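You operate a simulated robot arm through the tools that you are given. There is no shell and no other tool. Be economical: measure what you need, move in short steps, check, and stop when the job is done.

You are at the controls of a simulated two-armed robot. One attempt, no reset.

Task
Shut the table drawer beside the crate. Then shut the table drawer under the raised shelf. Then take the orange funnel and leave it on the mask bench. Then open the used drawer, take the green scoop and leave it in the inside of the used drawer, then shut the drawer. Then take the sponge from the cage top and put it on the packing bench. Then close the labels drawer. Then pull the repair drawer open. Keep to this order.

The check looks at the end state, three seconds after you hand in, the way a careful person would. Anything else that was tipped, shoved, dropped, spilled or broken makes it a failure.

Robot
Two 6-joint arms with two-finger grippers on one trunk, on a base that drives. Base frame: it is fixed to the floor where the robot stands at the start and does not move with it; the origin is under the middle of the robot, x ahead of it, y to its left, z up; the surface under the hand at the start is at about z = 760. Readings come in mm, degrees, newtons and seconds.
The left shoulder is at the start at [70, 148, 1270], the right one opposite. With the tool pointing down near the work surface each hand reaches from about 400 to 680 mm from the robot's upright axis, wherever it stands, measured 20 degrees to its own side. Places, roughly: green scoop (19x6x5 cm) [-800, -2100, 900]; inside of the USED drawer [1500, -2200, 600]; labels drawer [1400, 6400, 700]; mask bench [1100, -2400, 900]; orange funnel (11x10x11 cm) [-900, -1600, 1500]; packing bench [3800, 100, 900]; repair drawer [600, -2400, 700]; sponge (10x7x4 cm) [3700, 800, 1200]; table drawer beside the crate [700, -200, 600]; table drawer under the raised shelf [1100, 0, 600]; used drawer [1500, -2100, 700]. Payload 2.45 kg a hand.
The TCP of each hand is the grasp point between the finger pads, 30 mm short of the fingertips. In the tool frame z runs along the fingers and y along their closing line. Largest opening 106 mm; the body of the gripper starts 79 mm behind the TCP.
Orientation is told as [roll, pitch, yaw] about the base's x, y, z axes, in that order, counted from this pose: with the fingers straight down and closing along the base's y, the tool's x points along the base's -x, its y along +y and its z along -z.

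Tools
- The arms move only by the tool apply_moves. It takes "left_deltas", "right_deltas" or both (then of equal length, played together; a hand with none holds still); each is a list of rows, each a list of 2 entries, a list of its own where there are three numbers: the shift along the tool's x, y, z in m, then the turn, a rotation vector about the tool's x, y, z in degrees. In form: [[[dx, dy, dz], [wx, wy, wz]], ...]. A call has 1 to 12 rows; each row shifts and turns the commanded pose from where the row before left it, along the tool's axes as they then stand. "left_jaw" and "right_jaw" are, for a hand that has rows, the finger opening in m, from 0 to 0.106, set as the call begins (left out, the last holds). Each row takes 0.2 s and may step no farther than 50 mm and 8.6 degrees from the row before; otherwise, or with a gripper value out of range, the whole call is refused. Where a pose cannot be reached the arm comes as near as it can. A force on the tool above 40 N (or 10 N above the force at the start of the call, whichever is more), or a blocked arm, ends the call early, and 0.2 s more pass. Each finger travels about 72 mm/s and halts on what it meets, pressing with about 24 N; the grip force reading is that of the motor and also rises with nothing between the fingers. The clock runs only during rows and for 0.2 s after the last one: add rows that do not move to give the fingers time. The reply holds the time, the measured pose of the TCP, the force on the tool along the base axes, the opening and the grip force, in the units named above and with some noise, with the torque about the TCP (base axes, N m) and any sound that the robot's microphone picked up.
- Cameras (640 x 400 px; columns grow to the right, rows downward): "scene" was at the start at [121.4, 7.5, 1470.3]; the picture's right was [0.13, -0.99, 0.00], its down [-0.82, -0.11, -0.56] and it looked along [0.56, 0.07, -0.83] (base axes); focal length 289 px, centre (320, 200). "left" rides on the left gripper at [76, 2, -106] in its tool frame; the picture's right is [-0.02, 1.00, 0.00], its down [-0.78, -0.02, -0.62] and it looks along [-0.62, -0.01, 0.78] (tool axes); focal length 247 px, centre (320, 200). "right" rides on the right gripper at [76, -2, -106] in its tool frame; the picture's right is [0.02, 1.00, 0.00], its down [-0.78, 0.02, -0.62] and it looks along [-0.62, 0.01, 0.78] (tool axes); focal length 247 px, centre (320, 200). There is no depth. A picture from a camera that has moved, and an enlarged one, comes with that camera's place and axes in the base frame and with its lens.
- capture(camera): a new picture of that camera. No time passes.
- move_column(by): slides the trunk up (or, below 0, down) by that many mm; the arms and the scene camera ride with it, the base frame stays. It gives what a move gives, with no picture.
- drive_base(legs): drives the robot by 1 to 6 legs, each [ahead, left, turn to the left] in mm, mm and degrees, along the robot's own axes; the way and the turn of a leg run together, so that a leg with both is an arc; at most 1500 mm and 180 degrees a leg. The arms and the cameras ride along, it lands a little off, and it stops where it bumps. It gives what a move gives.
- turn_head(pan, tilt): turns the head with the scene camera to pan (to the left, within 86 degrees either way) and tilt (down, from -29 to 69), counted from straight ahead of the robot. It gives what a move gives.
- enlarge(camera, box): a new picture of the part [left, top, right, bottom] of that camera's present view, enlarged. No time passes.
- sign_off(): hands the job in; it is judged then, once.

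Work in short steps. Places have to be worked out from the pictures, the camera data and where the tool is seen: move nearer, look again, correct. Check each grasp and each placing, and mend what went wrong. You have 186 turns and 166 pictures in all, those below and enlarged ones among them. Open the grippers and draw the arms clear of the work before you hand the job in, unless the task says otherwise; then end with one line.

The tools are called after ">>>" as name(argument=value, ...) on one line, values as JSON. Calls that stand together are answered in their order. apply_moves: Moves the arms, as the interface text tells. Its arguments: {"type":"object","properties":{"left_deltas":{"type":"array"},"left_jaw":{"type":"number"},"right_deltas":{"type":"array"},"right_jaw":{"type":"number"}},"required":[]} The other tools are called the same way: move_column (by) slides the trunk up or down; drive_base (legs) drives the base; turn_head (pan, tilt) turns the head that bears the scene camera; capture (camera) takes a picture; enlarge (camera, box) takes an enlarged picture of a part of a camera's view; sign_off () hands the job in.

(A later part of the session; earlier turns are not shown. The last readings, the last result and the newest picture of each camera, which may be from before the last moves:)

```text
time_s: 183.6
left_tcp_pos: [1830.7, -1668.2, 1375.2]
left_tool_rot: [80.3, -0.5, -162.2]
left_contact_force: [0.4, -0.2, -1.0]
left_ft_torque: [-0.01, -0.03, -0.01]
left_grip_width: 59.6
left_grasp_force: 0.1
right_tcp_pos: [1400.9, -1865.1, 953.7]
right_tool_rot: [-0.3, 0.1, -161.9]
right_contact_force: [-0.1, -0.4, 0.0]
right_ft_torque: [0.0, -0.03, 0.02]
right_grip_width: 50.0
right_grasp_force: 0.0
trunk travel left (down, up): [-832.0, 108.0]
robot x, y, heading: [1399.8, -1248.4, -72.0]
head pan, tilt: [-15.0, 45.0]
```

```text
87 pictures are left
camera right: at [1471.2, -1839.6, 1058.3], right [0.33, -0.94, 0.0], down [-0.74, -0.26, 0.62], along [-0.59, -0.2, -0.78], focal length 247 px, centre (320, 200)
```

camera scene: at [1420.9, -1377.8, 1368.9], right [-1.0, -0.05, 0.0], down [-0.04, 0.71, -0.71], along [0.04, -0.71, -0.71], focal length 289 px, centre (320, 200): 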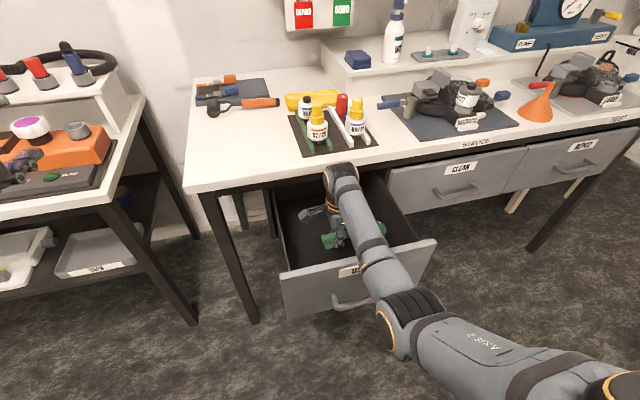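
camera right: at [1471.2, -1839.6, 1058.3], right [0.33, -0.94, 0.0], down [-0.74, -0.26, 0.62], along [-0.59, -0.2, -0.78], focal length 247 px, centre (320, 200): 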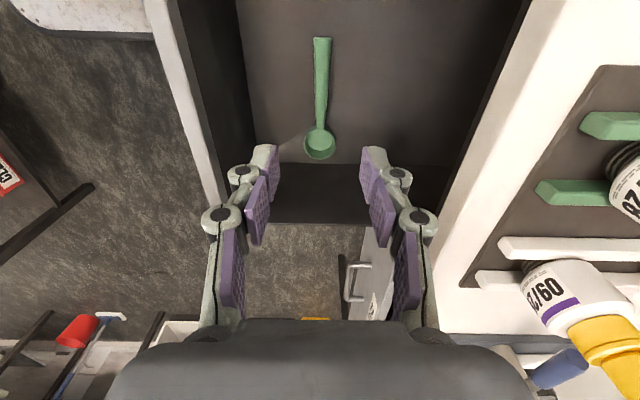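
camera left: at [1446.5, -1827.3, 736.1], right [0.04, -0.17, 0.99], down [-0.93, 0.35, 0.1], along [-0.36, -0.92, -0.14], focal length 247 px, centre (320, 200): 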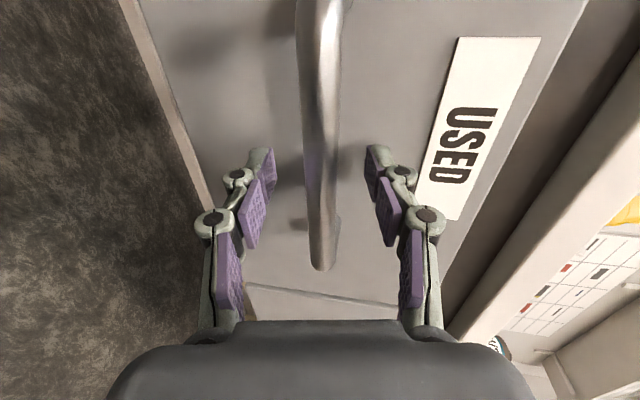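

The scoop sits upright in the drawer. I'll back the hand off, unyaw it, and close its fingers to push the drawer shut.

>>> apply_moves(right_deltas=[[[0, -0.04, 0], [0, 0, 0]], [[0, -0.04, 0], [0, 0, 0]], [[0, -0.04, 0], [0, 0, 0]]])

>>> drive_base(legs=[[-210, 0, 0]])

>>> apply_moves(right_deltas=[[[0, 0, 0], [0, 0, -8.2]], [[0, 0, 0], [0, 0, -8.2]], [[0, 0, 0], [0, 0, -8.2]], [[0, 0, 0], [0, 0, -8.2]], [[0, 0, 0], [0, 0, -8.2]], [[0, 0, 0], [0, 0, -8.2]], [[0, 0, 0], [0, 0, -8.2]], [[0, 0, 0], [0, 0, -8.2]], [[0, 0, 0], [0, 0, -8.2]], [[0, 0, 0], [0, 0, -8.2]], [[0, 0, 0], [0, 0, -8]]], right_jaw=0)

>>> apply_moves(right_deltas=[[[0, 0, 0], [0, -8, 0]], [[0, 0, 0], [0, -8, 0]], [[0, 0, 0], [0, -8, 0]], [[0, 0, 0], [0, -8, 0]], [[0, 0, 0], [0, -8, 0]], [[0, 0, 0], [0, -8, 0]]])

>>> move_column(by=-160)

>>> capture(camera="right")

```text
time_s: 184.4
left_tcp_pos: [1832.0, -1666.1, 1376.3]
left_tool_rot: [80.3, -0.4, -162.2]
left_contact_force: [0.8, -0.3, 0.4]
left_ft_torque: [0.0, 0.03, 0.02]
left_grip_width: 59.8
left_grasp_force: 0.1
right_tcp_pos: [1363.8, -1749.1, 954.8]
right_tool_rot: [-0.2, 0.0, -161.9]
right_contact_force: [-0.2, 0.2, -0.2]
right_ft_torque: [-0.01, 0.01, 0.01]
right_grip_width: 50.0
right_grasp_force: 0.0
trunk travel left (down, up): [-832.0, 108.0]
robot x, y, heading: [1404.3, -1244.5, -72.0]
head pan, tilt: [-15.0, 45.0]
```

```text
time_s: 186.1
left_tcp_pos: [1767.2, -1472.3, 1375.2]
left_tool_rot: [80.2, -0.4, -162.3]
left_contact_force: [-0.6, -0.2, 0.6]
left_ft_torque: [-0.01, -0.02, 0.02]
left_grip_width: 59.9
left_grasp_force: 0.0
right_tcp_pos: [1298.8, -1553.8, 953.3]
right_tool_rot: [-0.3, 0.1, -161.9]
right_contact_force: [-0.4, -0.4, 0.3]
right_ft_torque: [0.03, -0.03, 0.04]
right_grip_width: 50.1
right_grasp_force: 0.1
trunk travel left (down, up): [-832.0, 108.0]
robot x, y, heading: [1335.1, -1050.4, -71.8]
head pan, tilt: [-15.0, 45.0]
```

```text
time_s: 188.5
left_tcp_pos: [1767.0, -1469.7, 1375.6]
left_tool_rot: [80.2, -0.5, -162.3]
left_contact_force: [0.9, 0.4, -0.4]
left_ft_torque: [-0.01, -0.02, -0.01]
left_grip_width: 60.1
left_grasp_force: 0.1
right_tcp_pos: [1300.1, -1552.4, 953.4]
right_tool_rot: [0.0, 0.2, -71.8]
right_contact_force: [0.4, -0.2, -0.7]
right_ft_torque: [-0.03, 0.01, -0.02]
right_grip_width: 0.0
right_grasp_force: 23.6
trunk travel left (down, up): [-832.0, 108.0]
robot x, y, heading: [1338.7, -1048.3, -72.0]
head pan, tilt: [-15.0, 45.0]
```

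```text
time_s: 189.9
left_tcp_pos: [1765.8, -1469.2, 1376.8]
left_tool_rot: [80.3, -0.4, -162.3]
left_contact_force: [0.2, 0.7, -0.8]
left_ft_torque: [0.0, 0.02, -0.01]
left_grip_width: 60.2
left_grasp_force: 0.0
right_tcp_pos: [1298.8, -1551.9, 955.6]
right_tool_rot: [0.1, -48.0, -71.9]
right_contact_force: [0.1, 0.6, -0.6]
right_ft_torque: [0.0, -0.04, -0.01]
right_grip_width: 0.2
right_grasp_force: 23.7
trunk travel left (down, up): [-832.0, 108.0]
robot x, y, heading: [1340.4, -1048.9, -72.0]
head pan, tilt: [-15.0, 45.0]
```

```text
time_s: 191.7
left_tcp_pos: [1768.1, -1469.7, 1216.1]
left_tool_rot: [80.3, -0.6, -162.3]
left_contact_force: [0.9, 0.4, -0.6]
left_ft_torque: [0.03, -0.02, -0.03]
left_grip_width: 60.1
left_grasp_force: 0.1
right_tcp_pos: [1298.2, -1552.2, 794.6]
right_tool_rot: [0.1, -47.9, -71.8]
right_contact_force: [0.2, -0.2, -0.5]
right_ft_torque: [0.02, 0.02, 0.03]
right_grip_width: 0.0
right_grasp_force: 23.9
trunk travel left (down, up): [-672.0, 268.0]
robot x, y, heading: [1331.7, -1045.9, -72.1]
head pan, tilt: [-15.0, 45.0]
```

```text
86 pictures are left
camera right: at [1255.6, -1428.5, 807.3], right [0.95, 0.33, -0.01], down [0.04, -0.06, 1.0], along [0.32, -0.94, -0.06], focal length 247 px, centre (320, 200)
```

right: 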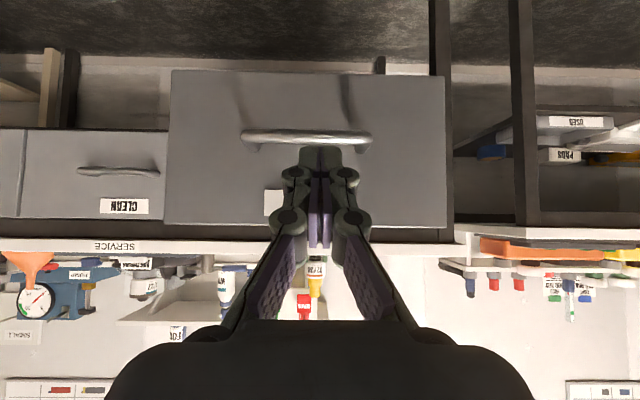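

The hand is centred on the panel with the tip at z≈774, above the handle. I'll drive forward 290 mm (pushing it partway), then finish with the arm.

>>> drive_base(legs=[[150, 0, 0], [140, 0, 0]])

>>> apply_moves(right_deltas=[[[-0.0134, 0, 0.0149], [0, 0, 0]], [[-0.0134, 0, 0.0149], [0, 0, 0]], [[-0.0134, 0, 0.0149], [0, 0, 0]], [[-0.0134, 0, 0.0149], [0, 0, 0]], [[-0.0134, 0, 0.0149], [0, 0, 0]], [[-0.0067, 0, 0.0074], [0, 0, 0]], [[-0.0067, 0, 0.0074], [0, 0, 0]], [[-0.0067, 0, 0.0074], [0, 0, 0]], [[-0.0067, 0, 0.0074], [0, 0, 0]], [[-0.0067, 0, 0.0074], [0, 0, 0]], [[-0.0067, 0, 0.0074], [0, 0, 0]], [[-0.0067, 0, 0.0074], [0, 0, 0]]])

>>> capture(camera="scene")

```text
time_s: 194.0
left_tcp_pos: [1855.3, -1745.1, 1215.2]
left_tool_rot: [80.3, -0.4, -162.5]
left_contact_force: [0.3, -0.2, 0.8]
left_ft_torque: [0.0, 0.01, 0.02]
left_grip_width: 60.1
left_grasp_force: 0.1
right_tcp_pos: [1386.5, -1824.9, 793.4]
right_tool_rot: [0.2, -47.9, -72.0]
right_contact_force: [0.1, 0.5, 0.0]
right_ft_torque: [0.02, 0.01, 0.01]
right_grip_width: 0.1
right_grasp_force: 28.6
trunk travel left (down, up): [-672.0, 268.0]
robot x, y, heading: [1423.2, -1322.5, -72.2]
head pan, tilt: [-15.0, 45.0]
```

```text
time_s: 196.1
left_tcp_pos: [1853.7, -1739.2, 1217.3]
left_tool_rot: [80.6, -0.5, -162.5]
left_contact_force: [0.3, -1.0, -0.5]
left_ft_torque: [0.0, 0.01, -0.03]
left_grip_width: 60.0
left_grasp_force: 0.1
right_tcp_pos: [1428.4, -1954.6, 792.2]
right_tool_rot: [0.1, -47.2, -72.1]
right_contact_force: [-9.2, 26.7, 13.9]
right_ft_torque: [-0.02, -0.05, 0.01]
right_grip_width: 6.0
right_grasp_force: 29.0
trunk travel left (down, up): [-672.0, 268.0]
robot x, y, heading: [1420.6, -1322.3, -72.3]
head pan, tilt: [-15.0, 45.0]
stopped in row 10 (right hand): the force on the tool passed its limit at 48 N (the readings are from after the stop); the commanded pose is now the measured one
```

```text
85 pictures are left
camera scene: at [1443.6, -1445.6, 1415.0], right [-1.0, -0.05, 0.0], down [-0.03, 0.7, -0.71], along [0.04, -0.71, -0.7], focal length 289 px, centre (320, 200)
```

scene: 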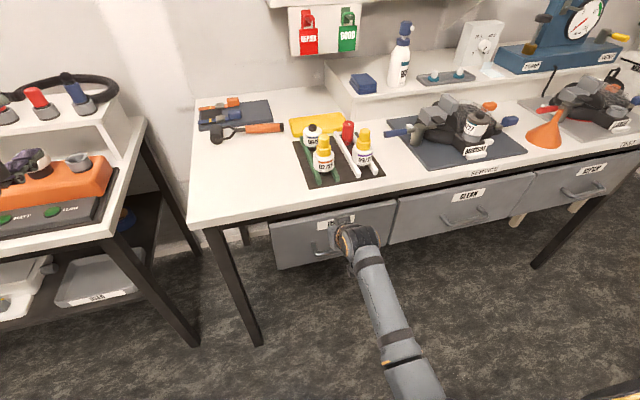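

>>> enlarge(camera="scene", box=[250, 170, 500, 290])

>>> capture(camera="right")

```text
2.56 times, centred on (375, 230) of scene
camera zoom: at [1443.6, -1445.6, 1415.0], right [-1.0, -0.05, 0.0], down [-0.03, 0.7, -0.71], along [0.04, -0.71, -0.7], focal length 740 px, centre (179, 123)
```

zoom: 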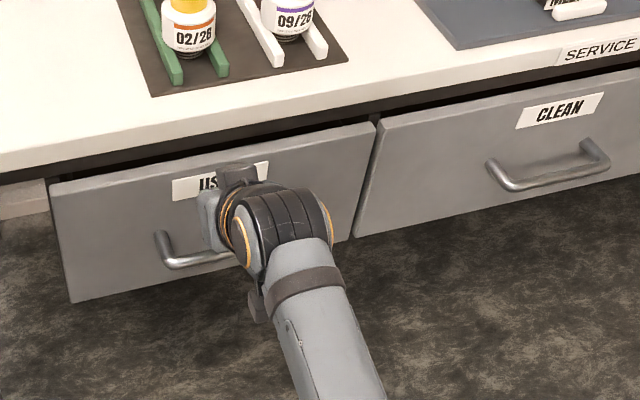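

```text
83 pictures are left
camera right: at [1386.4, -1832.0, 807.4], right [0.95, 0.32, -0.01], down [0.04, -0.07, 1.0], along [0.32, -0.94, -0.08], focal length 247 px, centre (320, 200)
```

right: 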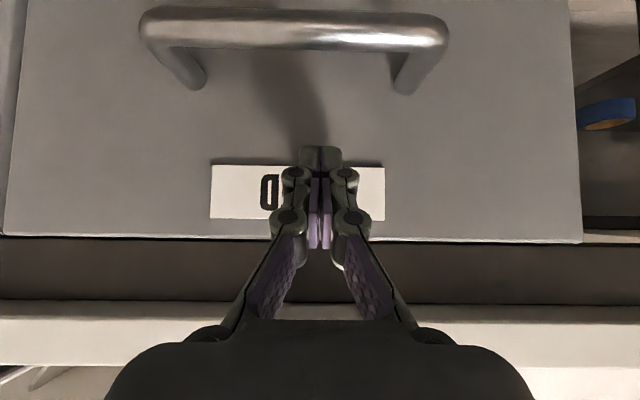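

USED and CLEAN panels are collinear, so the drawer is shut. I'll back off and return both hands to neutral.

>>> drive_base(legs=[[-200, 0, 0]])

>>> apply_moves(left_deltas=[[[0, 0, 0], [8, 0, -6]], [[0, 0, 0], [8, 0, 0]], [[0, 0, 0], [8, 0, 0]], [[0, 0, 0], [0, 0, -8.4]], [[0, 0, 0], [0, 0, -8.4]], [[0, 0, 0], [0, 0, -8.4]], [[0, 0, 0], [0, 0, -8.4]], [[0, 0, 0], [0, 0, -8.4]], [[0, 0, 0], [0, 0, -8.4]], [[0, 0, 0], [0, 0, -8.4]], [[0, 0, 0], [0, 0, -8.4]], [[0, 0, 0], [0, 0, -8.4]]], right_deltas=[[[0.025, 0, -0.01], [0, 0, 0]], [[0.025, 0, -0.01], [0, 0, 0]], [[0.025, 0, -0.01], [0, 0, 0]], [[0, 0, 0], [0, 7.9, 0]], [[0, 0, 0], [0, 7.9, 0]], [[0, 0, 0], [0, 7.9, 0]], [[0, 0, 0], [0, 7.9, 0]], [[0, 0, 0], [0, 7.9, 0]], [[0, 0, 0], [0, 7.8, 0]], [[0, 0, 0], [0, 0, 0]], [[0, 0, 0], [0, 0, 0]], [[0, 0, 0], [0, 0, 0]]])

>>> move_column(by=200)

>>> turn_head(pan=80, tilt=18)

>>> capture(camera="scene")

```text
time_s: 197.7
left_tcp_pos: [1794.5, -1556.2, 1215.7]
left_tool_rot: [80.3, -0.5, -162.4]
left_contact_force: [-0.6, -0.1, 1.1]
left_ft_torque: [0.01, 0.02, -0.03]
left_grip_width: 60.0
left_grasp_force: 0.0
right_tcp_pos: [1367.9, -1771.5, 788.0]
right_tool_rot: [0.1, -46.9, -72.0]
right_contact_force: [0.1, 0.3, -0.1]
right_ft_torque: [-0.01, -0.02, -0.03]
right_grip_width: 0.0
right_grasp_force: 28.5
trunk travel left (down, up): [-672.0, 268.0]
robot x, y, heading: [1360.7, -1129.4, -72.2]
head pan, tilt: [-15.0, 45.0]
```

```text
refused: row 1 steps farther than a row can; nothing moved
```

```text
time_s: 199.9
left_tcp_pos: [1792.5, -1555.8, 1415.2]
left_tool_rot: [80.3, -0.5, -162.4]
left_contact_force: [-0.2, -1.2, -0.5]
left_ft_torque: [-0.03, 0.01, -0.02]
left_grip_width: 59.9
left_grasp_force: 0.1
right_tcp_pos: [1371.3, -1770.9, 987.9]
right_tool_rot: [0.1, -47.0, -72.1]
right_contact_force: [-0.2, -0.4, -0.4]
right_ft_torque: [0.0, 0.03, -0.01]
right_grip_width: 0.1
right_grasp_force: 29.4
trunk travel left (down, up): [-872.0, 68.0]
robot x, y, heading: [1362.0, -1135.1, -72.3]
head pan, tilt: [-15.0, 45.0]
```

```text
time_s: 201.6
left_tcp_pos: [1793.7, -1555.4, 1415.7]
left_tool_rot: [80.3, -0.5, -162.4]
left_contact_force: [0.4, 0.3, 0.2]
left_ft_torque: [0.01, 0.0, 0.02]
left_grip_width: 60.0
left_grasp_force: 0.0
right_tcp_pos: [1369.6, -1771.3, 987.9]
right_tool_rot: [0.1, -47.0, -72.0]
right_contact_force: [0.8, 1.0, -0.2]
right_ft_torque: [-0.05, -0.01, 0.03]
right_grip_width: 0.0
right_grasp_force: 28.2
trunk travel left (down, up): [-872.0, 68.0]
robot x, y, heading: [1362.2, -1134.9, -72.2]
head pan, tilt: [80.0, 18.0]
```

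```text
82 pictures are left
camera scene: at [1472.3, -1170.2, 1655.7], right [0.14, -0.99, 0.0], down [-0.31, -0.04, -0.95], along [0.94, 0.13, -0.31], focal length 289 px, centre (320, 200)
```

scene: 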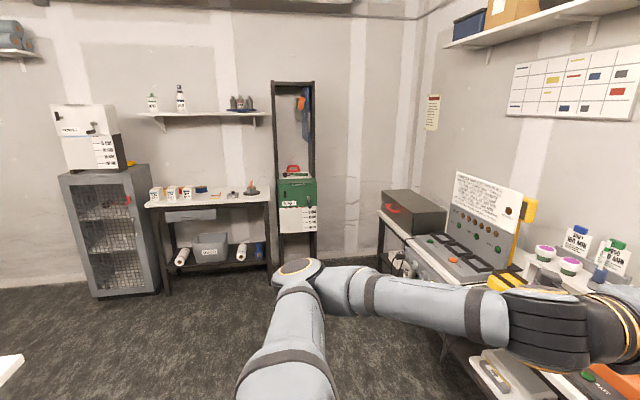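

The cage, the packing bench to its right, and a clear floor between are in view. I'll normalise the arms (left back to a forward tilt, right to tool-down).

>>> apply_moves(left_deltas=[[[0, 0, 0], [8, 0, 0]], [[0, 0, 0], [8, 0, 0]], [[0, 0, 0], [8, 0, 0]], [[0, 0, 0], [0, 0, -8.2]], [[0, 0, 0], [0, 0, -8.2]], [[0, 0, 0], [0, 0, -8.2]], [[0, 0, 0], [0, 0, -8.2]], [[0, 0, 0], [0, 0, -8.2]], [[0, 0, 0], [0, 0, -8.2]], [[0, 0, 0], [0, 0, -8.2]], [[0, 0, 0], [0, 0, -8.2]], [[0, 0, 0], [0, 0, -8.2]]], right_deltas=[[[0.025, 0, -0.01], [0, 0, 0]], [[0.025, 0, -0.01], [0, 0, 0]], [[0.025, 0, -0.01], [0, 0, 0]], [[0, 0, 0], [0, 7.9, 0]], [[0, 0, 0], [0, 7.9, 0]], [[0, 0, 0], [0, 7.9, 0]], [[0, 0, 0], [0, 7.9, 0]], [[0, 0, 0], [0, 7.9, 0]], [[0, 0, 0], [0, 7.7, 0]], [[0, 0, 0], [0, 0, 0]], [[0, 0, 0], [0, 0, 0]], [[0, 0, 0], [0, 0, 0]]])

>>> apply_moves(left_deltas=[[[0, 0, 0], [0, 0, -8.1]], [[0, 0, 0], [0, 0, -8.1]], [[0.0307, 0, 0.0213], [0, 0, 0]], [[0.0307, 0, 0.0213], [0, 0, 0]], [[0.0307, 0, 0.0213], [0, 0, 0]], [[0.0307, 0, 0.0213], [0, 0, 0]], [[0.0307, 0, 0.0213], [0, 0, 0]], [[0.0307, 0, 0.0213], [0, 0, 0]]])

>>> turn_head(pan=10, tilt=15)

```text
time_s: 204.2
left_tcp_pos: [1793.9, -1555.7, 1416.2]
left_tool_rot: [21.8, -53.3, -99.2]
left_contact_force: [0.0, 0.1, -0.5]
left_ft_torque: [-0.02, 0.0, 0.0]
left_grip_width: 60.0
left_grasp_force: 0.0
right_tcp_pos: [1346.4, -1701.8, 954.0]
right_tool_rot: [0.1, 0.3, -71.9]
right_contact_force: [-0.1, 0.2, -0.2]
right_ft_torque: [-0.01, -0.01, -0.02]
right_grip_width: 0.0
right_grasp_force: 28.4
trunk travel left (down, up): [-872.0, 68.0]
robot x, y, heading: [1366.1, -1127.8, -72.0]
head pan, tilt: [80.0, 18.0]
```

```text
time_s: 206.0
left_tcp_pos: [1792.5, -1560.4, 1190.8]
left_tool_rot: [-0.8, -56.3, -71.7]
left_contact_force: [0.4, -0.2, -0.4]
left_ft_torque: [0.02, 0.01, -0.02]
left_grip_width: 59.9
left_grasp_force: 0.2
right_tcp_pos: [1346.3, -1703.0, 954.1]
right_tool_rot: [0.0, 0.2, -72.1]
right_contact_force: [0.7, 0.2, 0.2]
right_ft_torque: [-0.01, 0.01, 0.04]
right_grip_width: 0.0
right_grasp_force: 28.8
trunk travel left (down, up): [-872.0, 68.0]
robot x, y, heading: [1365.8, -1132.0, -72.2]
head pan, tilt: [80.0, 18.0]
```

```text
time_s: 207.4
left_tcp_pos: [1792.5, -1559.3, 1191.1]
left_tool_rot: [-0.7, -56.2, -71.8]
left_contact_force: [-0.2, -0.3, 1.0]
left_ft_torque: [-0.02, 0.0, -0.02]
left_grip_width: 60.1
left_grasp_force: 0.0
right_tcp_pos: [1345.8, -1700.5, 954.4]
right_tool_rot: [0.2, 0.2, -72.0]
right_contact_force: [-0.7, -0.4, -1.2]
right_ft_torque: [0.0, -0.01, 0.02]
right_grip_width: 0.0
right_grasp_force: 28.9
trunk travel left (down, up): [-872.0, 68.0]
robot x, y, heading: [1364.3, -1134.2, -72.0]
head pan, tilt: [10.0, 15.0]
```

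Now I'll drive: turn to face the cage wall, go past the end of the table, then shift left to stand before the cage.

>>> drive_base(legs=[[0, 0, 88.8], [1450, 0, 0], [400, 860, 0]])

>>> turn_head(pan=0, tilt=25)

>>> capture(camera="scene")

```text
time_s: 223.0
left_tcp_pos: [3341.3, 625.1, 1191.1]
left_tool_rot: [-0.8, -56.3, 16.4]
left_contact_force: [-0.4, -0.1, -0.7]
left_ft_torque: [-0.03, 0.0, -0.01]
left_grip_width: 60.1
left_grasp_force: 0.1
right_tcp_pos: [3468.9, 173.9, 953.6]
right_tool_rot: [0.1, 0.3, 16.2]
right_contact_force: [0.0, 0.4, -0.1]
right_ft_torque: [-0.01, 0.03, -0.02]
right_grip_width: 0.4
right_grasp_force: 28.2
trunk travel left (down, up): [-872.0, 68.0]
robot x, y, heading: [2901.9, 211.4, 16.3]
head pan, tilt: [10.0, 15.0]
```

```text
time_s: 223.7
left_tcp_pos: [3341.4, 626.3, 1190.4]
left_tool_rot: [-0.9, -56.3, 16.5]
left_contact_force: [-0.3, -0.2, 0.2]
left_ft_torque: [0.0, -0.02, 0.01]
left_grip_width: 59.8
left_grasp_force: 0.1
right_tcp_pos: [3468.6, 174.6, 953.9]
right_tool_rot: [0.1, 0.2, 16.2]
right_contact_force: [0.8, -0.7, -0.3]
right_ft_torque: [-0.02, -0.02, 0.0]
right_grip_width: 0.0
right_grasp_force: 29.0
trunk travel left (down, up): [-872.0, 68.0]
robot x, y, heading: [2902.4, 209.2, 16.1]
head pan, tilt: [0.0, 25.0]
```

```text
81 pictures are left
camera scene: at [3038.6, 248.3, 1644.5], right [0.28, -0.96, 0.0], down [-0.41, -0.12, -0.91], along [0.87, 0.25, -0.42], focal length 289 px, centre (320, 200)
```

scene: 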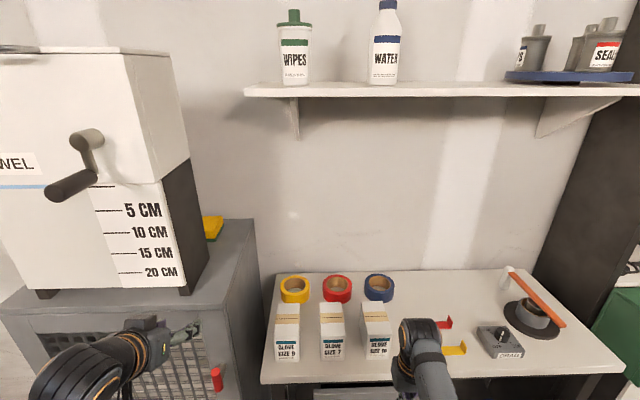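

The yellow sponge is on the cage top, partly behind the dispenser. I'll zoom in.

>>> enlarge(camera="scene", box=[140, 180, 300, 320])

>>> capture(camera="left")

```text
2.86 times, centred on (220, 250) of scene
camera zoom: at [3038.6, 248.3, 1644.5], right [0.28, -0.96, 0.0], down [-0.41, -0.12, -0.91], along [0.87, 0.25, -0.42], focal length 826 px, centre (606, 57)
```

zoom: 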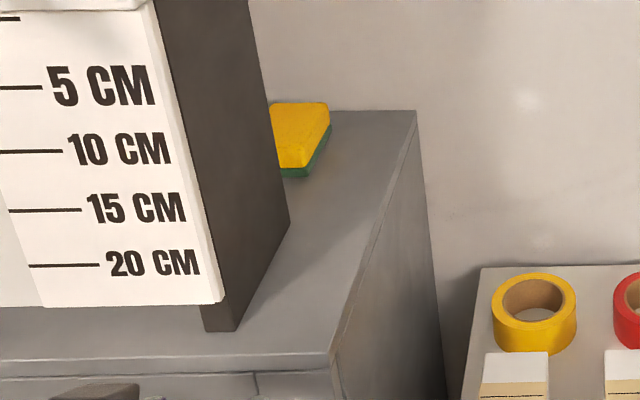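

```text
79 pictures are left
camera left: at [3214.9, 591.4, 1187.2], right [-0.26, 0.97, 0.01], down [-0.08, -0.03, 1.0], along [0.96, 0.26, 0.08], focal length 247 px, centre (320, 200)
```

left: 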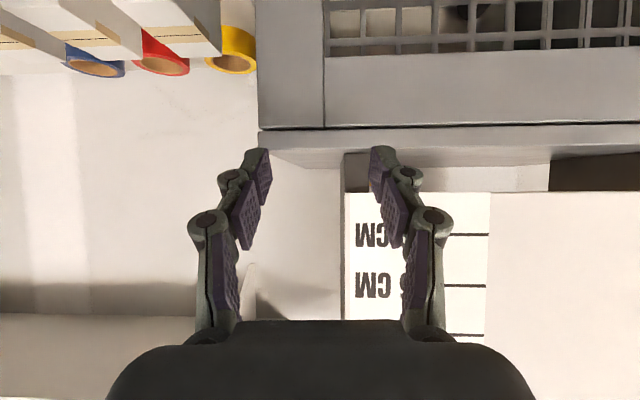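

The sponge lies just behind the dispenser, so I need a view from the side. I'll move the robot right 450 mm and look.

>>> drive_base(legs=[[0, -450, 0]])

>>> turn_head(pan=42, tilt=25)

>>> enlarge(camera="scene", box=[160, 100, 480, 300])

```text
time_s: 226.4
left_tcp_pos: [3465.4, 191.2, 1190.6]
left_tool_rot: [-1.0, -56.3, 16.4]
left_contact_force: [-0.4, 0.6, 0.0]
left_ft_torque: [0.01, 0.01, -0.04]
left_grip_width: 59.9
left_grasp_force: 0.0
right_tcp_pos: [3592.5, -259.3, 954.4]
right_tool_rot: [0.1, 0.2, 16.0]
right_contact_force: [0.5, 0.1, -0.2]
right_ft_torque: [-0.02, 0.02, 0.02]
right_grip_width: 0.0
right_grasp_force: 29.1
trunk travel left (down, up): [-872.0, 68.0]
robot x, y, heading: [3024.5, -219.4, 15.9]
head pan, tilt: [0.0, 25.0]
```

```text
time_s: 227.5
left_tcp_pos: [3466.1, 190.9, 1191.1]
left_tool_rot: [-0.9, -56.3, 16.4]
left_contact_force: [-0.5, -0.3, -0.5]
left_ft_torque: [0.01, 0.0, -0.01]
left_grip_width: 59.9
left_grasp_force: 0.1
right_tcp_pos: [3594.2, -260.3, 953.9]
right_tool_rot: [0.0, 0.2, 16.0]
right_contact_force: [-1.3, -0.1, 0.5]
right_ft_torque: [0.01, -0.03, -0.04]
right_grip_width: 0.0
right_grasp_force: 29.0
trunk travel left (down, up): [-872.0, 68.0]
robot x, y, heading: [3022.5, -226.1, 15.8]
head pan, tilt: [42.0, 25.0]
```

```text
2.00 times, centred on (320, 200) of scene
camera zoom: at [3123.3, -133.0, 1644.4], right [0.85, -0.53, 0.0], down [-0.22, -0.36, -0.91], along [0.48, 0.77, -0.42], focal length 578 px, centre (320, 200)
```

zoom: 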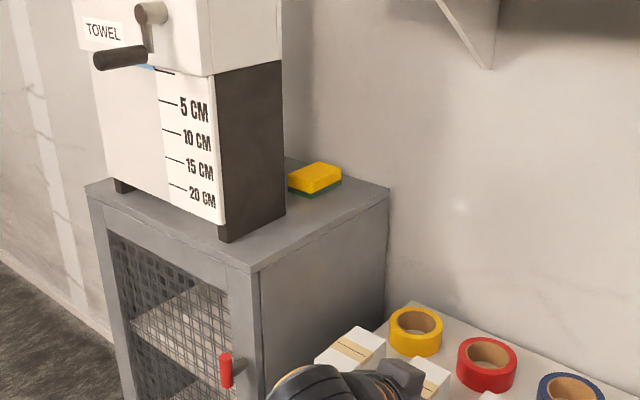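

>>> enlarge(camera="scene", box=[270, 160, 370, 240])

```text
5.00 times, centred on (320, 200) of scene
camera zoom: at [3123.3, -133.0, 1644.4], right [0.85, -0.53, 0.0], down [-0.22, -0.36, -0.91], along [0.48, 0.77, -0.42], focal length 1446 px, centre (320, 200)
```

zoom: 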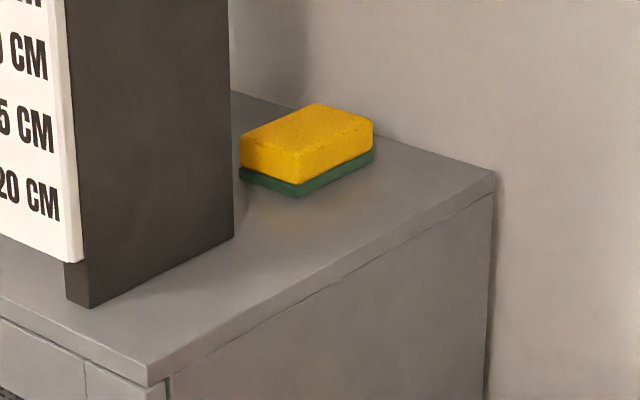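

Worked out in cage axes: the sponge occupies t≈3713–3808, n≈-335…-275 on the cage top (z≈1165), and the dispenser's back is at t≈3635. The right arm, with the robot turned about 30° left, can come in from the right, tool-down. First I'll back off, tuck the left arm and raise the right.

>>> drive_base(legs=[[-150, 0, 0]])

>>> move_column(by=60)

>>> apply_moves(left_deltas=[[[0.04, 0, -0.008], [0, 0, 0]], [[0.04, 0, -0.008], [0, 0, 0]], [[0.04, 0, -0.008], [0, 0, 0]], [[0.04, 0, -0.008], [0, 0, 0]], [[0.04, 0, -0.008], [0, 0, 0]], [[0.04, 0, -0.008], [0, 0, 0]]], right_deltas=[[[0, 0, -0.04], [0, 0, 0]], [[0, 0, -0.04], [0, 0, 0]], [[-0.015, 0, -0.04], [0, 0, 0]], [[-0.015, 0, -0.04], [0, 0, 0]], [[-0.02, 0, -0.04], [0, 0, 0]], [[-0.02, 0, -0.04], [0, 0, 0]]], left_jaw=0.0)

```text
time_s: 228.9
left_tcp_pos: [3323.8, 150.8, 1190.6]
left_tool_rot: [-0.8, -56.0, 16.2]
left_contact_force: [1.0, -0.4, -0.2]
left_ft_torque: [-0.01, 0.03, -0.01]
left_grip_width: 60.1
left_grasp_force: 0.0
right_tcp_pos: [3451.0, -299.7, 951.3]
right_tool_rot: [0.1, 0.3, 16.1]
right_contact_force: [0.4, -0.3, 0.0]
right_ft_torque: [-0.01, 0.03, -0.04]
right_grip_width: 0.0
right_grasp_force: 28.5
trunk travel left (down, up): [-872.0, 68.0]
robot x, y, heading: [2878.0, -261.2, 15.9]
head pan, tilt: [42.0, 25.0]
```

```text
time_s: 229.9
left_tcp_pos: [3322.3, 148.9, 1251.8]
left_tool_rot: [-0.9, -56.3, 16.4]
left_contact_force: [1.0, 0.1, -0.1]
left_ft_torque: [0.02, 0.05, -0.01]
left_grip_width: 60.3
left_grasp_force: 0.1
right_tcp_pos: [3449.0, -301.7, 1014.0]
right_tool_rot: [0.0, 0.2, 16.1]
right_contact_force: [-0.3, -0.4, 0.4]
right_ft_torque: [-0.02, 0.0, 0.0]
right_grip_width: 0.1
right_grasp_force: 28.4
trunk travel left (down, up): [-932.0, 8.0]
robot x, y, heading: [2882.6, -266.9, 15.9]
head pan, tilt: [42.0, 25.0]
```

```text
time_s: 231.3
left_tcp_pos: [3155.0, 100.9, 1079.5]
left_tool_rot: [-0.8, -56.4, 16.2]
left_contact_force: [0.5, 0.1, -0.6]
left_ft_torque: [0.03, -0.01, 0.01]
left_grip_width: 0.1
left_grasp_force: 24.1
right_tcp_pos: [3548.2, -270.5, 1219.8]
right_tool_rot: [0.2, 0.2, 16.0]
right_contact_force: [-0.3, 0.1, -0.6]
right_ft_torque: [0.02, 0.01, 0.01]
right_grip_width: 0.0
right_grasp_force: 29.1
right hand out of reach, approached as far as the arm can: row 3, 4, 5
trunk travel left (down, up): [-932.0, 8.0]
robot x, y, heading: [2882.9, -264.1, 16.2]
head pan, tilt: [42.0, 25.0]
```

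Right hand is tool-down at z=1220. I'll test whether it reaches 1260 at the forward distance needed (about 680).

>>> apply_moves(right_deltas=[[[-0.04, 0.0, 0], [0, 0, 0]], [[0, 0.04, -0.02], [0, 0, 0]], [[0, 0.04, -0.02], [0, 0, 0]]])

```text
time_s: 232.1
left_tcp_pos: [3155.0, 104.0, 1078.3]
left_tool_rot: [-1.1, -56.4, 16.5]
left_contact_force: [-0.8, 0.5, -0.5]
left_ft_torque: [-0.03, 0.01, -0.04]
left_grip_width: 0.1
left_grasp_force: 24.4
right_tcp_pos: [3561.5, -180.9, 1260.3]
right_tool_rot: [-0.1, 0.1, 16.0]
right_contact_force: [-0.1, 1.7, -0.1]
right_ft_torque: [-0.03, -0.01, 0.04]
right_grip_width: 0.2
right_grasp_force: 28.7
trunk travel left (down, up): [-932.0, 8.0]
robot x, y, heading: [2879.5, -265.0, 15.8]
head pan, tilt: [42.0, 25.0]
```

It reaches 1260 at 678 ahead, 109 right. I'll yaw the tool 30° clockwise to compensate, open the jaws, turn the robot 31° left, and move up to a point short of the cage.

>>> apply_moves(right_deltas=[[[0, 0, 0], [0, 0, 7.5]], [[0, 0, 0], [0, 0, 7.5]], [[0, 0, 0], [0, 0, 7.5]], [[0, 0, 0], [0, 0, 7.5]], [[0, 0, 0], [0, 0, 0]], [[0, 0, 0], [0, 0, 0]], [[0, 0, 0], [0, 0, 0]]], right_jaw=0.095)

>>> drive_base(legs=[[0, 0, 30.9], [381, 104, 0]])

>>> turn_head(pan=-5, tilt=25)

>>> capture(camera="scene")

>>> capture(camera="right")

```text
time_s: 233.7
left_tcp_pos: [3157.7, 101.4, 1079.5]
left_tool_rot: [-0.9, -56.2, 16.3]
left_contact_force: [-0.2, 0.6, 0.2]
left_ft_torque: [0.0, 0.02, -0.03]
left_grip_width: 0.0
left_grasp_force: 24.2
right_tcp_pos: [3564.4, -183.5, 1259.1]
right_tool_rot: [0.0, 0.2, -14.0]
right_contact_force: [-0.3, 0.2, -0.3]
right_ft_torque: [0.0, 0.0, -0.03]
right_grip_width: 94.9
right_grasp_force: 0.0
trunk travel left (down, up): [-932.0, 8.0]
robot x, y, heading: [2882.3, -265.1, 16.0]
head pan, tilt: [42.0, 25.0]
```

```text
time_s: 237.6
left_tcp_pos: [3109.3, 534.3, 1079.5]
left_tool_rot: [-0.9, -56.4, 47.3]
left_contact_force: [0.7, -0.3, -0.5]
left_ft_torque: [-0.01, -0.02, 0.0]
left_grip_width: 0.0
left_grasp_force: 24.2
right_tcp_pos: [3603.1, 500.5, 1262.1]
right_tool_rot: [0.0, 0.0, 17.1]
right_contact_force: [-0.1, 0.4, -0.5]
right_ft_torque: [0.0, -0.02, 0.01]
right_grip_width: 95.1
right_grasp_force: 0.0
trunk travel left (down, up): [-932.0, 8.0]
robot x, y, heading: [3063.8, 82.9, 46.8]
head pan, tilt: [42.0, 25.0]
```

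```text
time_s: 238.8
left_tcp_pos: [3109.1, 534.8, 1078.4]
left_tool_rot: [-0.9, -56.3, 47.3]
left_contact_force: [-0.4, -0.9, 0.5]
left_ft_torque: [-0.05, -0.03, 0.02]
left_grip_width: 0.2
left_grasp_force: 23.6
right_tcp_pos: [3602.8, 501.4, 1262.0]
right_tool_rot: [-0.1, 0.2, 17.1]
right_contact_force: [-0.7, 0.1, -0.1]
right_ft_torque: [0.04, 0.0, -0.04]
right_grip_width: 94.8
right_grasp_force: 0.1
trunk travel left (down, up): [-932.0, 8.0]
robot x, y, heading: [3059.2, 80.0, 46.9]
head pan, tilt: [-5.0, 25.0]
```

```text
76 pictures are left
camera scene: at [3165.0, 176.3, 1704.5], right [0.67, -0.74, 0.0], down [-0.31, -0.28, -0.91], along [0.67, 0.61, -0.42], focal length 289 px, centre (320, 200)
```

scene: 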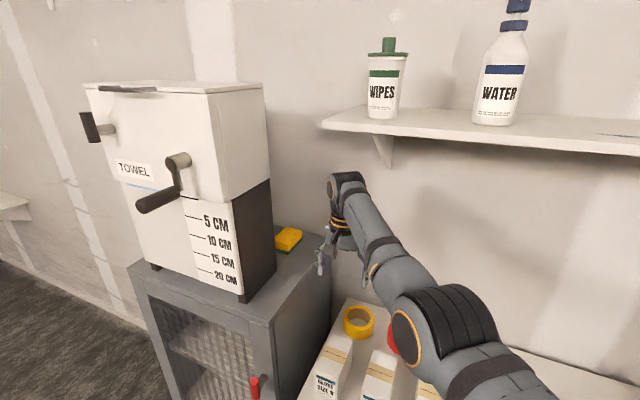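

```text
75 pictures are left
camera right: at [3531.3, 478.3, 1366.5], right [-0.31, 0.95, 0.0], down [0.75, 0.25, 0.62], along [0.59, 0.19, -0.79], focal length 247 px, centre (320, 200)
```

right: 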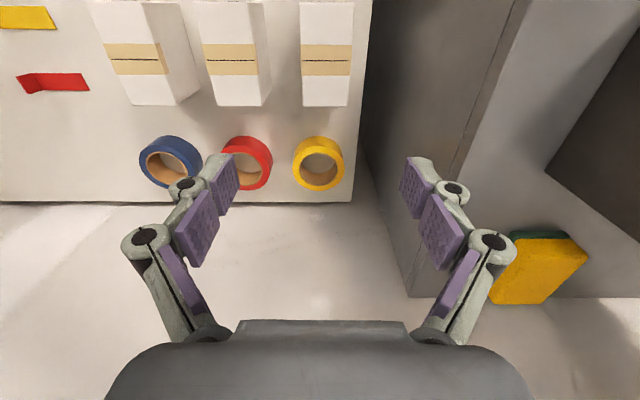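

Clear view: the wrist stays well under the wall shelf, and the sponge is where I computed. Next move: hand to (t 3770, n -430).

>>> drive_base(legs=[[219, 26, 0]])

>>> capture(camera="right")

>>> capture(camera="scene")

```text
time_s: 240.5
left_tcp_pos: [3241.0, 711.3, 1079.8]
left_tool_rot: [-0.9, -56.4, 47.2]
left_contact_force: [0.4, 0.2, -0.1]
left_ft_torque: [0.04, -0.02, -0.04]
left_grip_width: 0.1
left_grasp_force: 24.0
right_tcp_pos: [3736.4, 676.9, 1262.2]
right_tool_rot: [0.1, 0.1, 16.9]
right_contact_force: [0.4, -0.8, -0.5]
right_ft_torque: [0.03, 0.02, -0.02]
right_grip_width: 94.9
right_grasp_force: 0.0
trunk travel left (down, up): [-932.0, 8.0]
robot x, y, heading: [3195.7, 261.0, 46.9]
head pan, tilt: [-5.0, 25.0]
```

```text
74 pictures are left
camera right: at [3662.2, 653.0, 1368.3], right [-0.31, 0.95, 0.0], down [0.75, 0.24, 0.62], along [0.59, 0.19, -0.78], focal length 247 px, centre (320, 200)
```

right: 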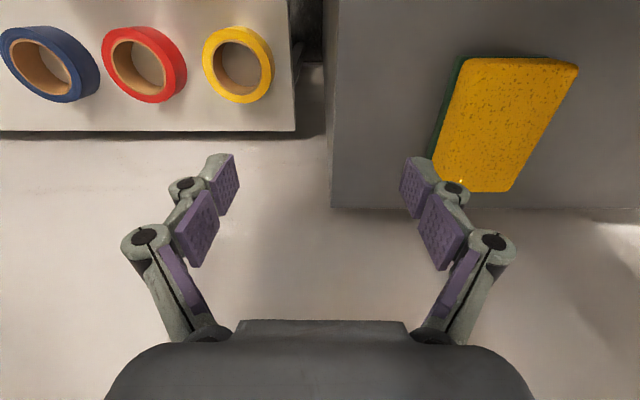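

```text
73 pictures are left
camera scene: at [3294.7, 351.2, 1704.9], right [0.67, -0.75, 0.0], down [-0.31, -0.28, -0.91], along [0.68, 0.6, -0.42], focal length 289 px, centre (320, 200)
```

scene: 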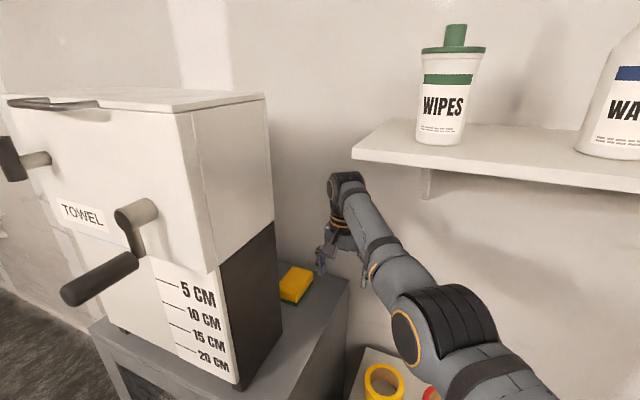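

Sponge centre measured at t≈3758, n≈-312. The hand is at n=-432, so I'll shift the base so that the hand goes 120 mm straight over it.

>>> drive_base(legs=[[57, 105, 0]])

>>> capture(camera="right")

>>> capture(camera="scene")

```text
time_s: 241.7
left_tcp_pos: [3207.0, 824.6, 1079.4]
left_tool_rot: [-0.6, -56.3, 46.9]
left_contact_force: [-0.7, -0.1, 0.8]
left_ft_torque: [0.04, 0.02, -0.02]
left_grip_width: 0.1
left_grasp_force: 23.9
right_tcp_pos: [3702.8, 787.6, 1262.2]
right_tool_rot: [0.1, 0.3, 16.8]
right_contact_force: [0.0, -0.6, -0.1]
right_ft_torque: [0.05, 0.02, 0.0]
right_grip_width: 94.9
right_grasp_force: 0.0
trunk travel left (down, up): [-932.0, 8.0]
robot x, y, heading: [3155.2, 376.9, 46.7]
head pan, tilt: [-5.0, 25.0]
```

```text
72 pictures are left
camera right: at [3629.0, 765.0, 1367.4], right [-0.31, 0.95, 0.0], down [0.75, 0.24, 0.62], along [0.59, 0.19, -0.79], focal length 247 px, centre (320, 200)
```

right: 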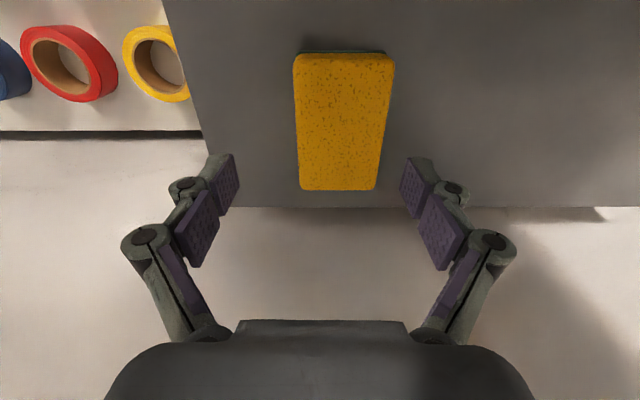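

```text
71 pictures are left
camera scene: at [3261.6, 463.6, 1704.7], right [0.66, -0.75, 0.0], down [-0.32, -0.28, -0.91], along [0.68, 0.6, -0.42], focal length 289 px, centre (320, 200)
```

scene: 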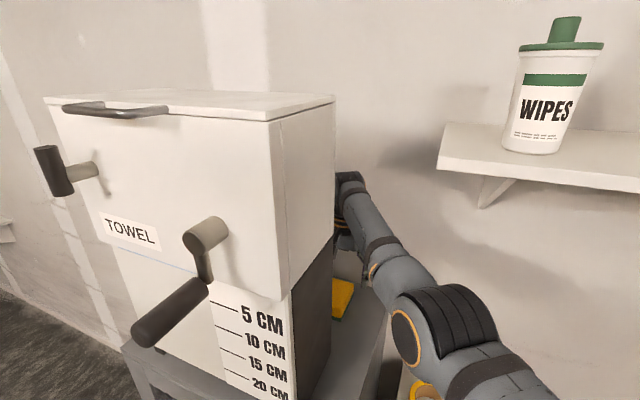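

Centred to within ~14 mm. I'll correct that and descend partway.

>>> apply_moves(right_deltas=[[[0, 0.014, 0], [0, 0, 0]], [[0, 0, 0.025], [0, 0, 0]], [[0, 0, 0.025], [0, 0, 0]]])

>>> capture(camera="right")

>>> enlarge(camera="scene", box=[290, 160, 450, 320])

```text
time_s: 242.5
left_tcp_pos: [3207.7, 829.4, 1077.5]
left_tool_rot: [-1.0, -56.3, 47.2]
left_contact_force: [0.0, -0.5, -1.0]
left_ft_torque: [-0.03, 0.02, -0.04]
left_grip_width: 0.0
left_grasp_force: 23.9
right_tcp_pos: [3693.8, 799.6, 1209.8]
right_tool_rot: [-0.1, 0.2, 16.9]
right_contact_force: [-0.1, -0.4, -0.3]
right_ft_torque: [-0.02, 0.0, -0.01]
right_grip_width: 94.9
right_grasp_force: 0.0
right hand out of reach, approached as far as the arm can: row 1
trunk travel left (down, up): [-932.0, 8.0]
robot x, y, heading: [3159.1, 367.9, 46.8]
head pan, tilt: [-5.0, 25.0]
```

```text
70 pictures are left
camera right: at [3621.5, 777.4, 1315.5], right [-0.31, 0.95, 0.0], down [0.75, 0.24, 0.62], along [0.59, 0.19, -0.79], focal length 247 px, centre (320, 200)
```

right: 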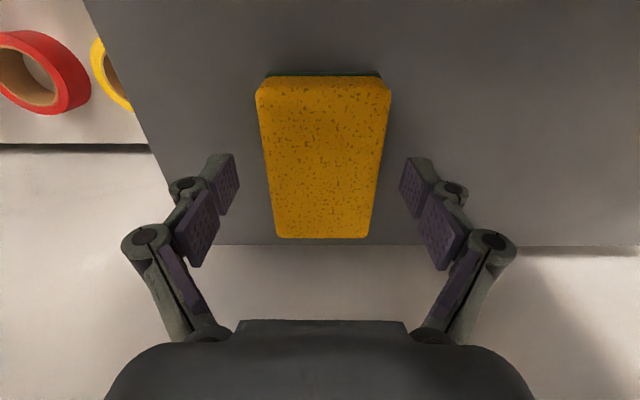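

```text
2.50 times, centred on (370, 240) of scene
camera zoom: at [3261.3, 470.9, 1704.3], right [0.67, -0.75, 0.0], down [-0.32, -0.28, -0.91], along [0.68, 0.6, -0.42], focal length 723 px, centre (195, 100)
```

zoom: 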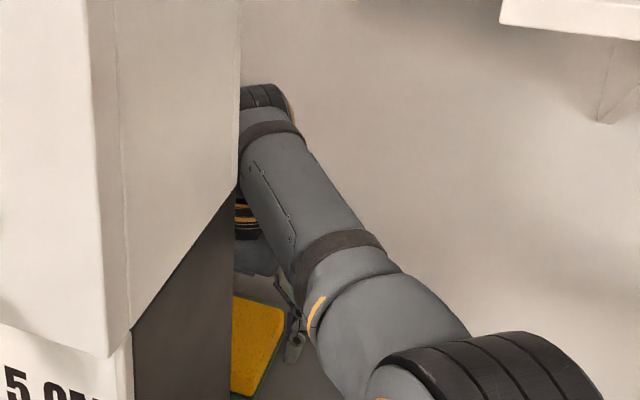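

Apparent width growth puts the sponge top at z≈1164, with its centre nearer t≈3785. I'll move 18 mm forward (also gaining dispenser clearance) and descend to TCP≈1162.

>>> apply_moves(right_deltas=[[[-0.018, 0, 0], [0, 0, 0]], [[0, 0, 0.02], [0, 0, 0]], [[0, 0, 0.02], [0, 0, 0]], [[0, 0, 0.008], [0, 0, 0]]])

>>> capture(camera="right")

```text
time_s: 243.6
left_tcp_pos: [3200.3, 818.2, 1083.2]
left_tool_rot: [-0.7, -56.9, 46.8]
left_contact_force: [-0.6, -0.5, 0.4]
left_ft_torque: [-0.02, 0.0, -0.02]
left_grip_width: 0.0
left_grasp_force: 24.3
right_tcp_pos: [3709.3, 778.6, 1186.5]
right_tool_rot: [0.7, -2.1, 16.5]
right_contact_force: [10.9, -28.6, 50.4]
right_ft_torque: [-2.73, -0.35, 0.68]
right_grip_width: 68.3
right_grasp_force: 29.9
right hand out of reach, approached as far as the arm can: row 1, 3
trunk travel left (down, up): [-932.0, 8.0]
robot x, y, heading: [3157.3, 371.2, 46.7]
head pan, tilt: [-5.0, 25.0]
stopped in row 4 (right hand): the force on the tool passed its limit at 43 N (the readings are from after the stop); the commanded pose is now the measured one
```

```text
68 pictures are left
camera right: at [3631.7, 753.8, 1288.4], right [-0.3, 0.95, 0.01], down [0.73, 0.22, 0.65], along [0.62, 0.21, -0.76], focal length 247 px, centre (320, 200)
```

right: 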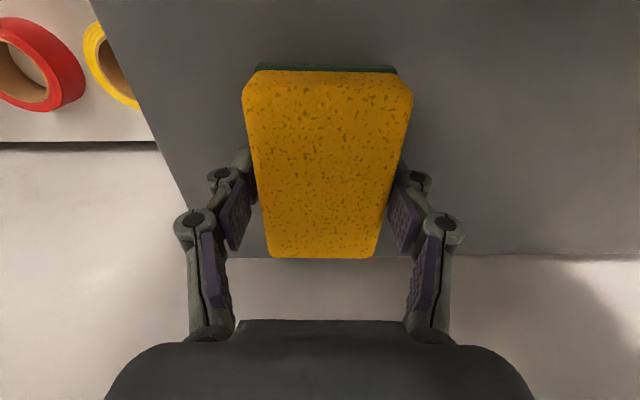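

The fingertips reached the cage top (≈1157) with the sponge between them. I'll lift a few millimetres to relieve the force, then close.

>>> apply_moves(right_deltas=[[[0, 0, -0.006], [0, 0, 0]], [[0, 0, 0], [0, 0, 0]]])

>>> capture(camera="right")

```text
time_s: 244.2
left_tcp_pos: [3204.9, 827.8, 1079.6]
left_tool_rot: [-0.9, -56.5, 47.1]
left_contact_force: [-0.1, -0.4, 0.5]
left_ft_torque: [0.04, 0.0, -0.02]
left_grip_width: 0.1
left_grasp_force: 24.3
right_tcp_pos: [3705.5, 790.8, 1175.3]
right_tool_rot: [0.6, -0.7, 16.8]
right_contact_force: [0.1, -0.5, 0.8]
right_ft_torque: [0.02, 0.02, -0.01]
right_grip_width: 95.5
right_grasp_force: 0.1
trunk travel left (down, up): [-932.0, 8.0]
robot x, y, heading: [3158.5, 374.5, 46.6]
head pan, tilt: [-5.0, 25.0]
```

```text
67 pictures are left
camera right: at [3631.2, 766.0, 1281.1], right [-0.31, 0.95, 0.01], down [0.74, 0.23, 0.63], along [0.6, 0.2, -0.78], focal length 247 px, centre (320, 200)
```

right: 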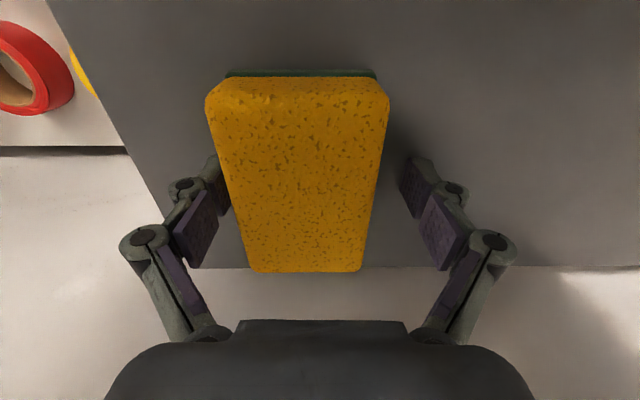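

No contact now at TCP 1175, with the sponge about 8 mm off-centre. I'll correct that, go down another 10 mm, and close.

>>> apply_moves(right_deltas=[[[0, -0.008, 0], [0, 0, 0]], [[0, 0, 0.006], [0, 0, 0]], [[0, 0, 0.004], [0, 0, 0]]])

>>> apply_moves(right_deltas=[[[0, 0, 0], [0, 0, 0]], [[0, 0, 0], [0, 0, 0]], [[0, 0, 0], [0, 0, 0]], [[0, 0, 0], [0, 0, 0]]], right_jaw=0.03)

>>> capture(camera="right")

```text
time_s: 245.0
left_tcp_pos: [3204.0, 824.2, 1081.4]
left_tool_rot: [-1.0, -56.4, 47.2]
left_contact_force: [-0.2, 0.3, -0.4]
left_ft_torque: [-0.01, 0.02, 0.0]
left_grip_width: 0.1
left_grasp_force: 23.9
right_tcp_pos: [3713.9, 786.7, 1174.5]
right_tool_rot: [0.9, -1.6, 16.7]
right_contact_force: [8.4, -4.2, 40.7]
right_ft_torque: [-0.85, 0.09, 0.47]
right_grip_width: 97.0
right_grasp_force: 31.9
right hand out of reach, approached as far as the arm can: row 1
trunk travel left (down, up): [-932.0, 8.0]
robot x, y, heading: [3157.6, 371.3, 46.9]
head pan, tilt: [-5.0, 25.0]
```

```text
time_s: 245.3
left_tcp_pos: [3202.5, 817.0, 1084.1]
left_tool_rot: [-0.5, -56.9, 46.8]
left_contact_force: [0.1, -0.4, 0.7]
left_ft_torque: [0.04, -0.01, 0.02]
left_grip_width: 0.0
left_grasp_force: 23.9
right_tcp_pos: [3717.7, 776.7, 1187.5]
right_tool_rot: [1.3, -2.8, 16.4]
right_contact_force: [7.1, -12.5, 45.5]
right_ft_torque: [-2.02, -0.09, -0.01]
right_grip_width: 64.9
right_grasp_force: 26.6
trunk travel left (down, up): [-932.0, 8.0]
robot x, y, heading: [3157.6, 373.2, 46.5]
head pan, tilt: [-5.0, 25.0]
stopped in row 1 (right hand): the force on the tool passed its limit at 59 N (the readings are from after the stop); the commanded pose is now the measured one
```

```text
66 pictures are left
camera right: at [3639.3, 750.6, 1288.5], right [-0.3, 0.95, 0.02], down [0.72, 0.22, 0.66], along [0.62, 0.22, -0.75], focal length 247 px, centre (320, 200)
```

right: 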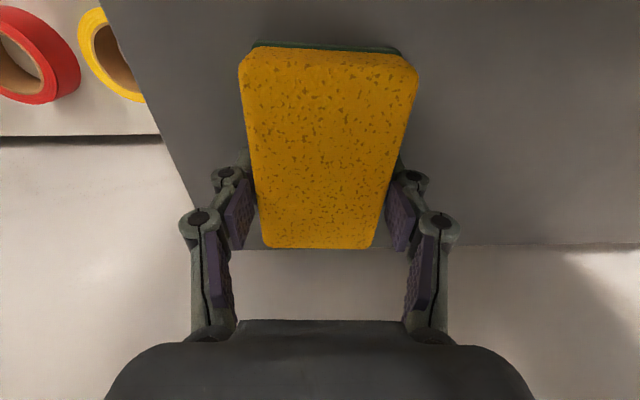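

The tips press on the cage top as the jaws swing in. I'll ease up 8 mm while holding the closing command.

>>> apply_moves(right_deltas=[[[0, 0, -0.004], [0, 0, 0]], [[0, 0, -0.004], [0, 0, 0]], [[0, 0, 0], [0, 0, 0]], [[0, 0, 0], [0, 0, 0]]], right_jaw=0.03)

>>> capture(camera="right")

```text
time_s: 245.6
left_tcp_pos: [3203.0, 825.5, 1080.1]
left_tool_rot: [-1.1, -56.5, 47.0]
left_contact_force: [-0.2, -0.4, -1.4]
left_ft_torque: [-0.06, 0.0, -0.01]
left_grip_width: 0.1
left_grasp_force: 23.9
right_tcp_pos: [3719.9, 783.0, 1186.7]
right_tool_rot: [0.6, -2.5, 16.2]
right_contact_force: [-3.1, -19.5, 31.8]
right_ft_torque: [-1.55, 0.21, 0.02]
right_grip_width: 64.8
right_grasp_force: 23.7
trunk travel left (down, up): [-932.0, 8.0]
robot x, y, heading: [3156.8, 373.2, 46.4]
head pan, tilt: [-5.0, 25.0]
stopped in row 1 (right hand): the force on the tool passed its limit at 59 N (the readings are from after the stop); the commanded pose is now the measured one
```

```text
65 pictures are left
camera right: at [3642.4, 758.2, 1288.6], right [-0.3, 0.95, 0.01], down [0.72, 0.22, 0.66], along [0.62, 0.2, -0.75], focal length 247 px, centre (320, 200)
```

right: 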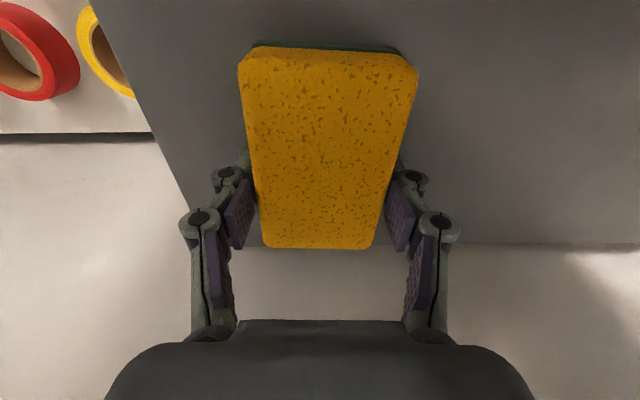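

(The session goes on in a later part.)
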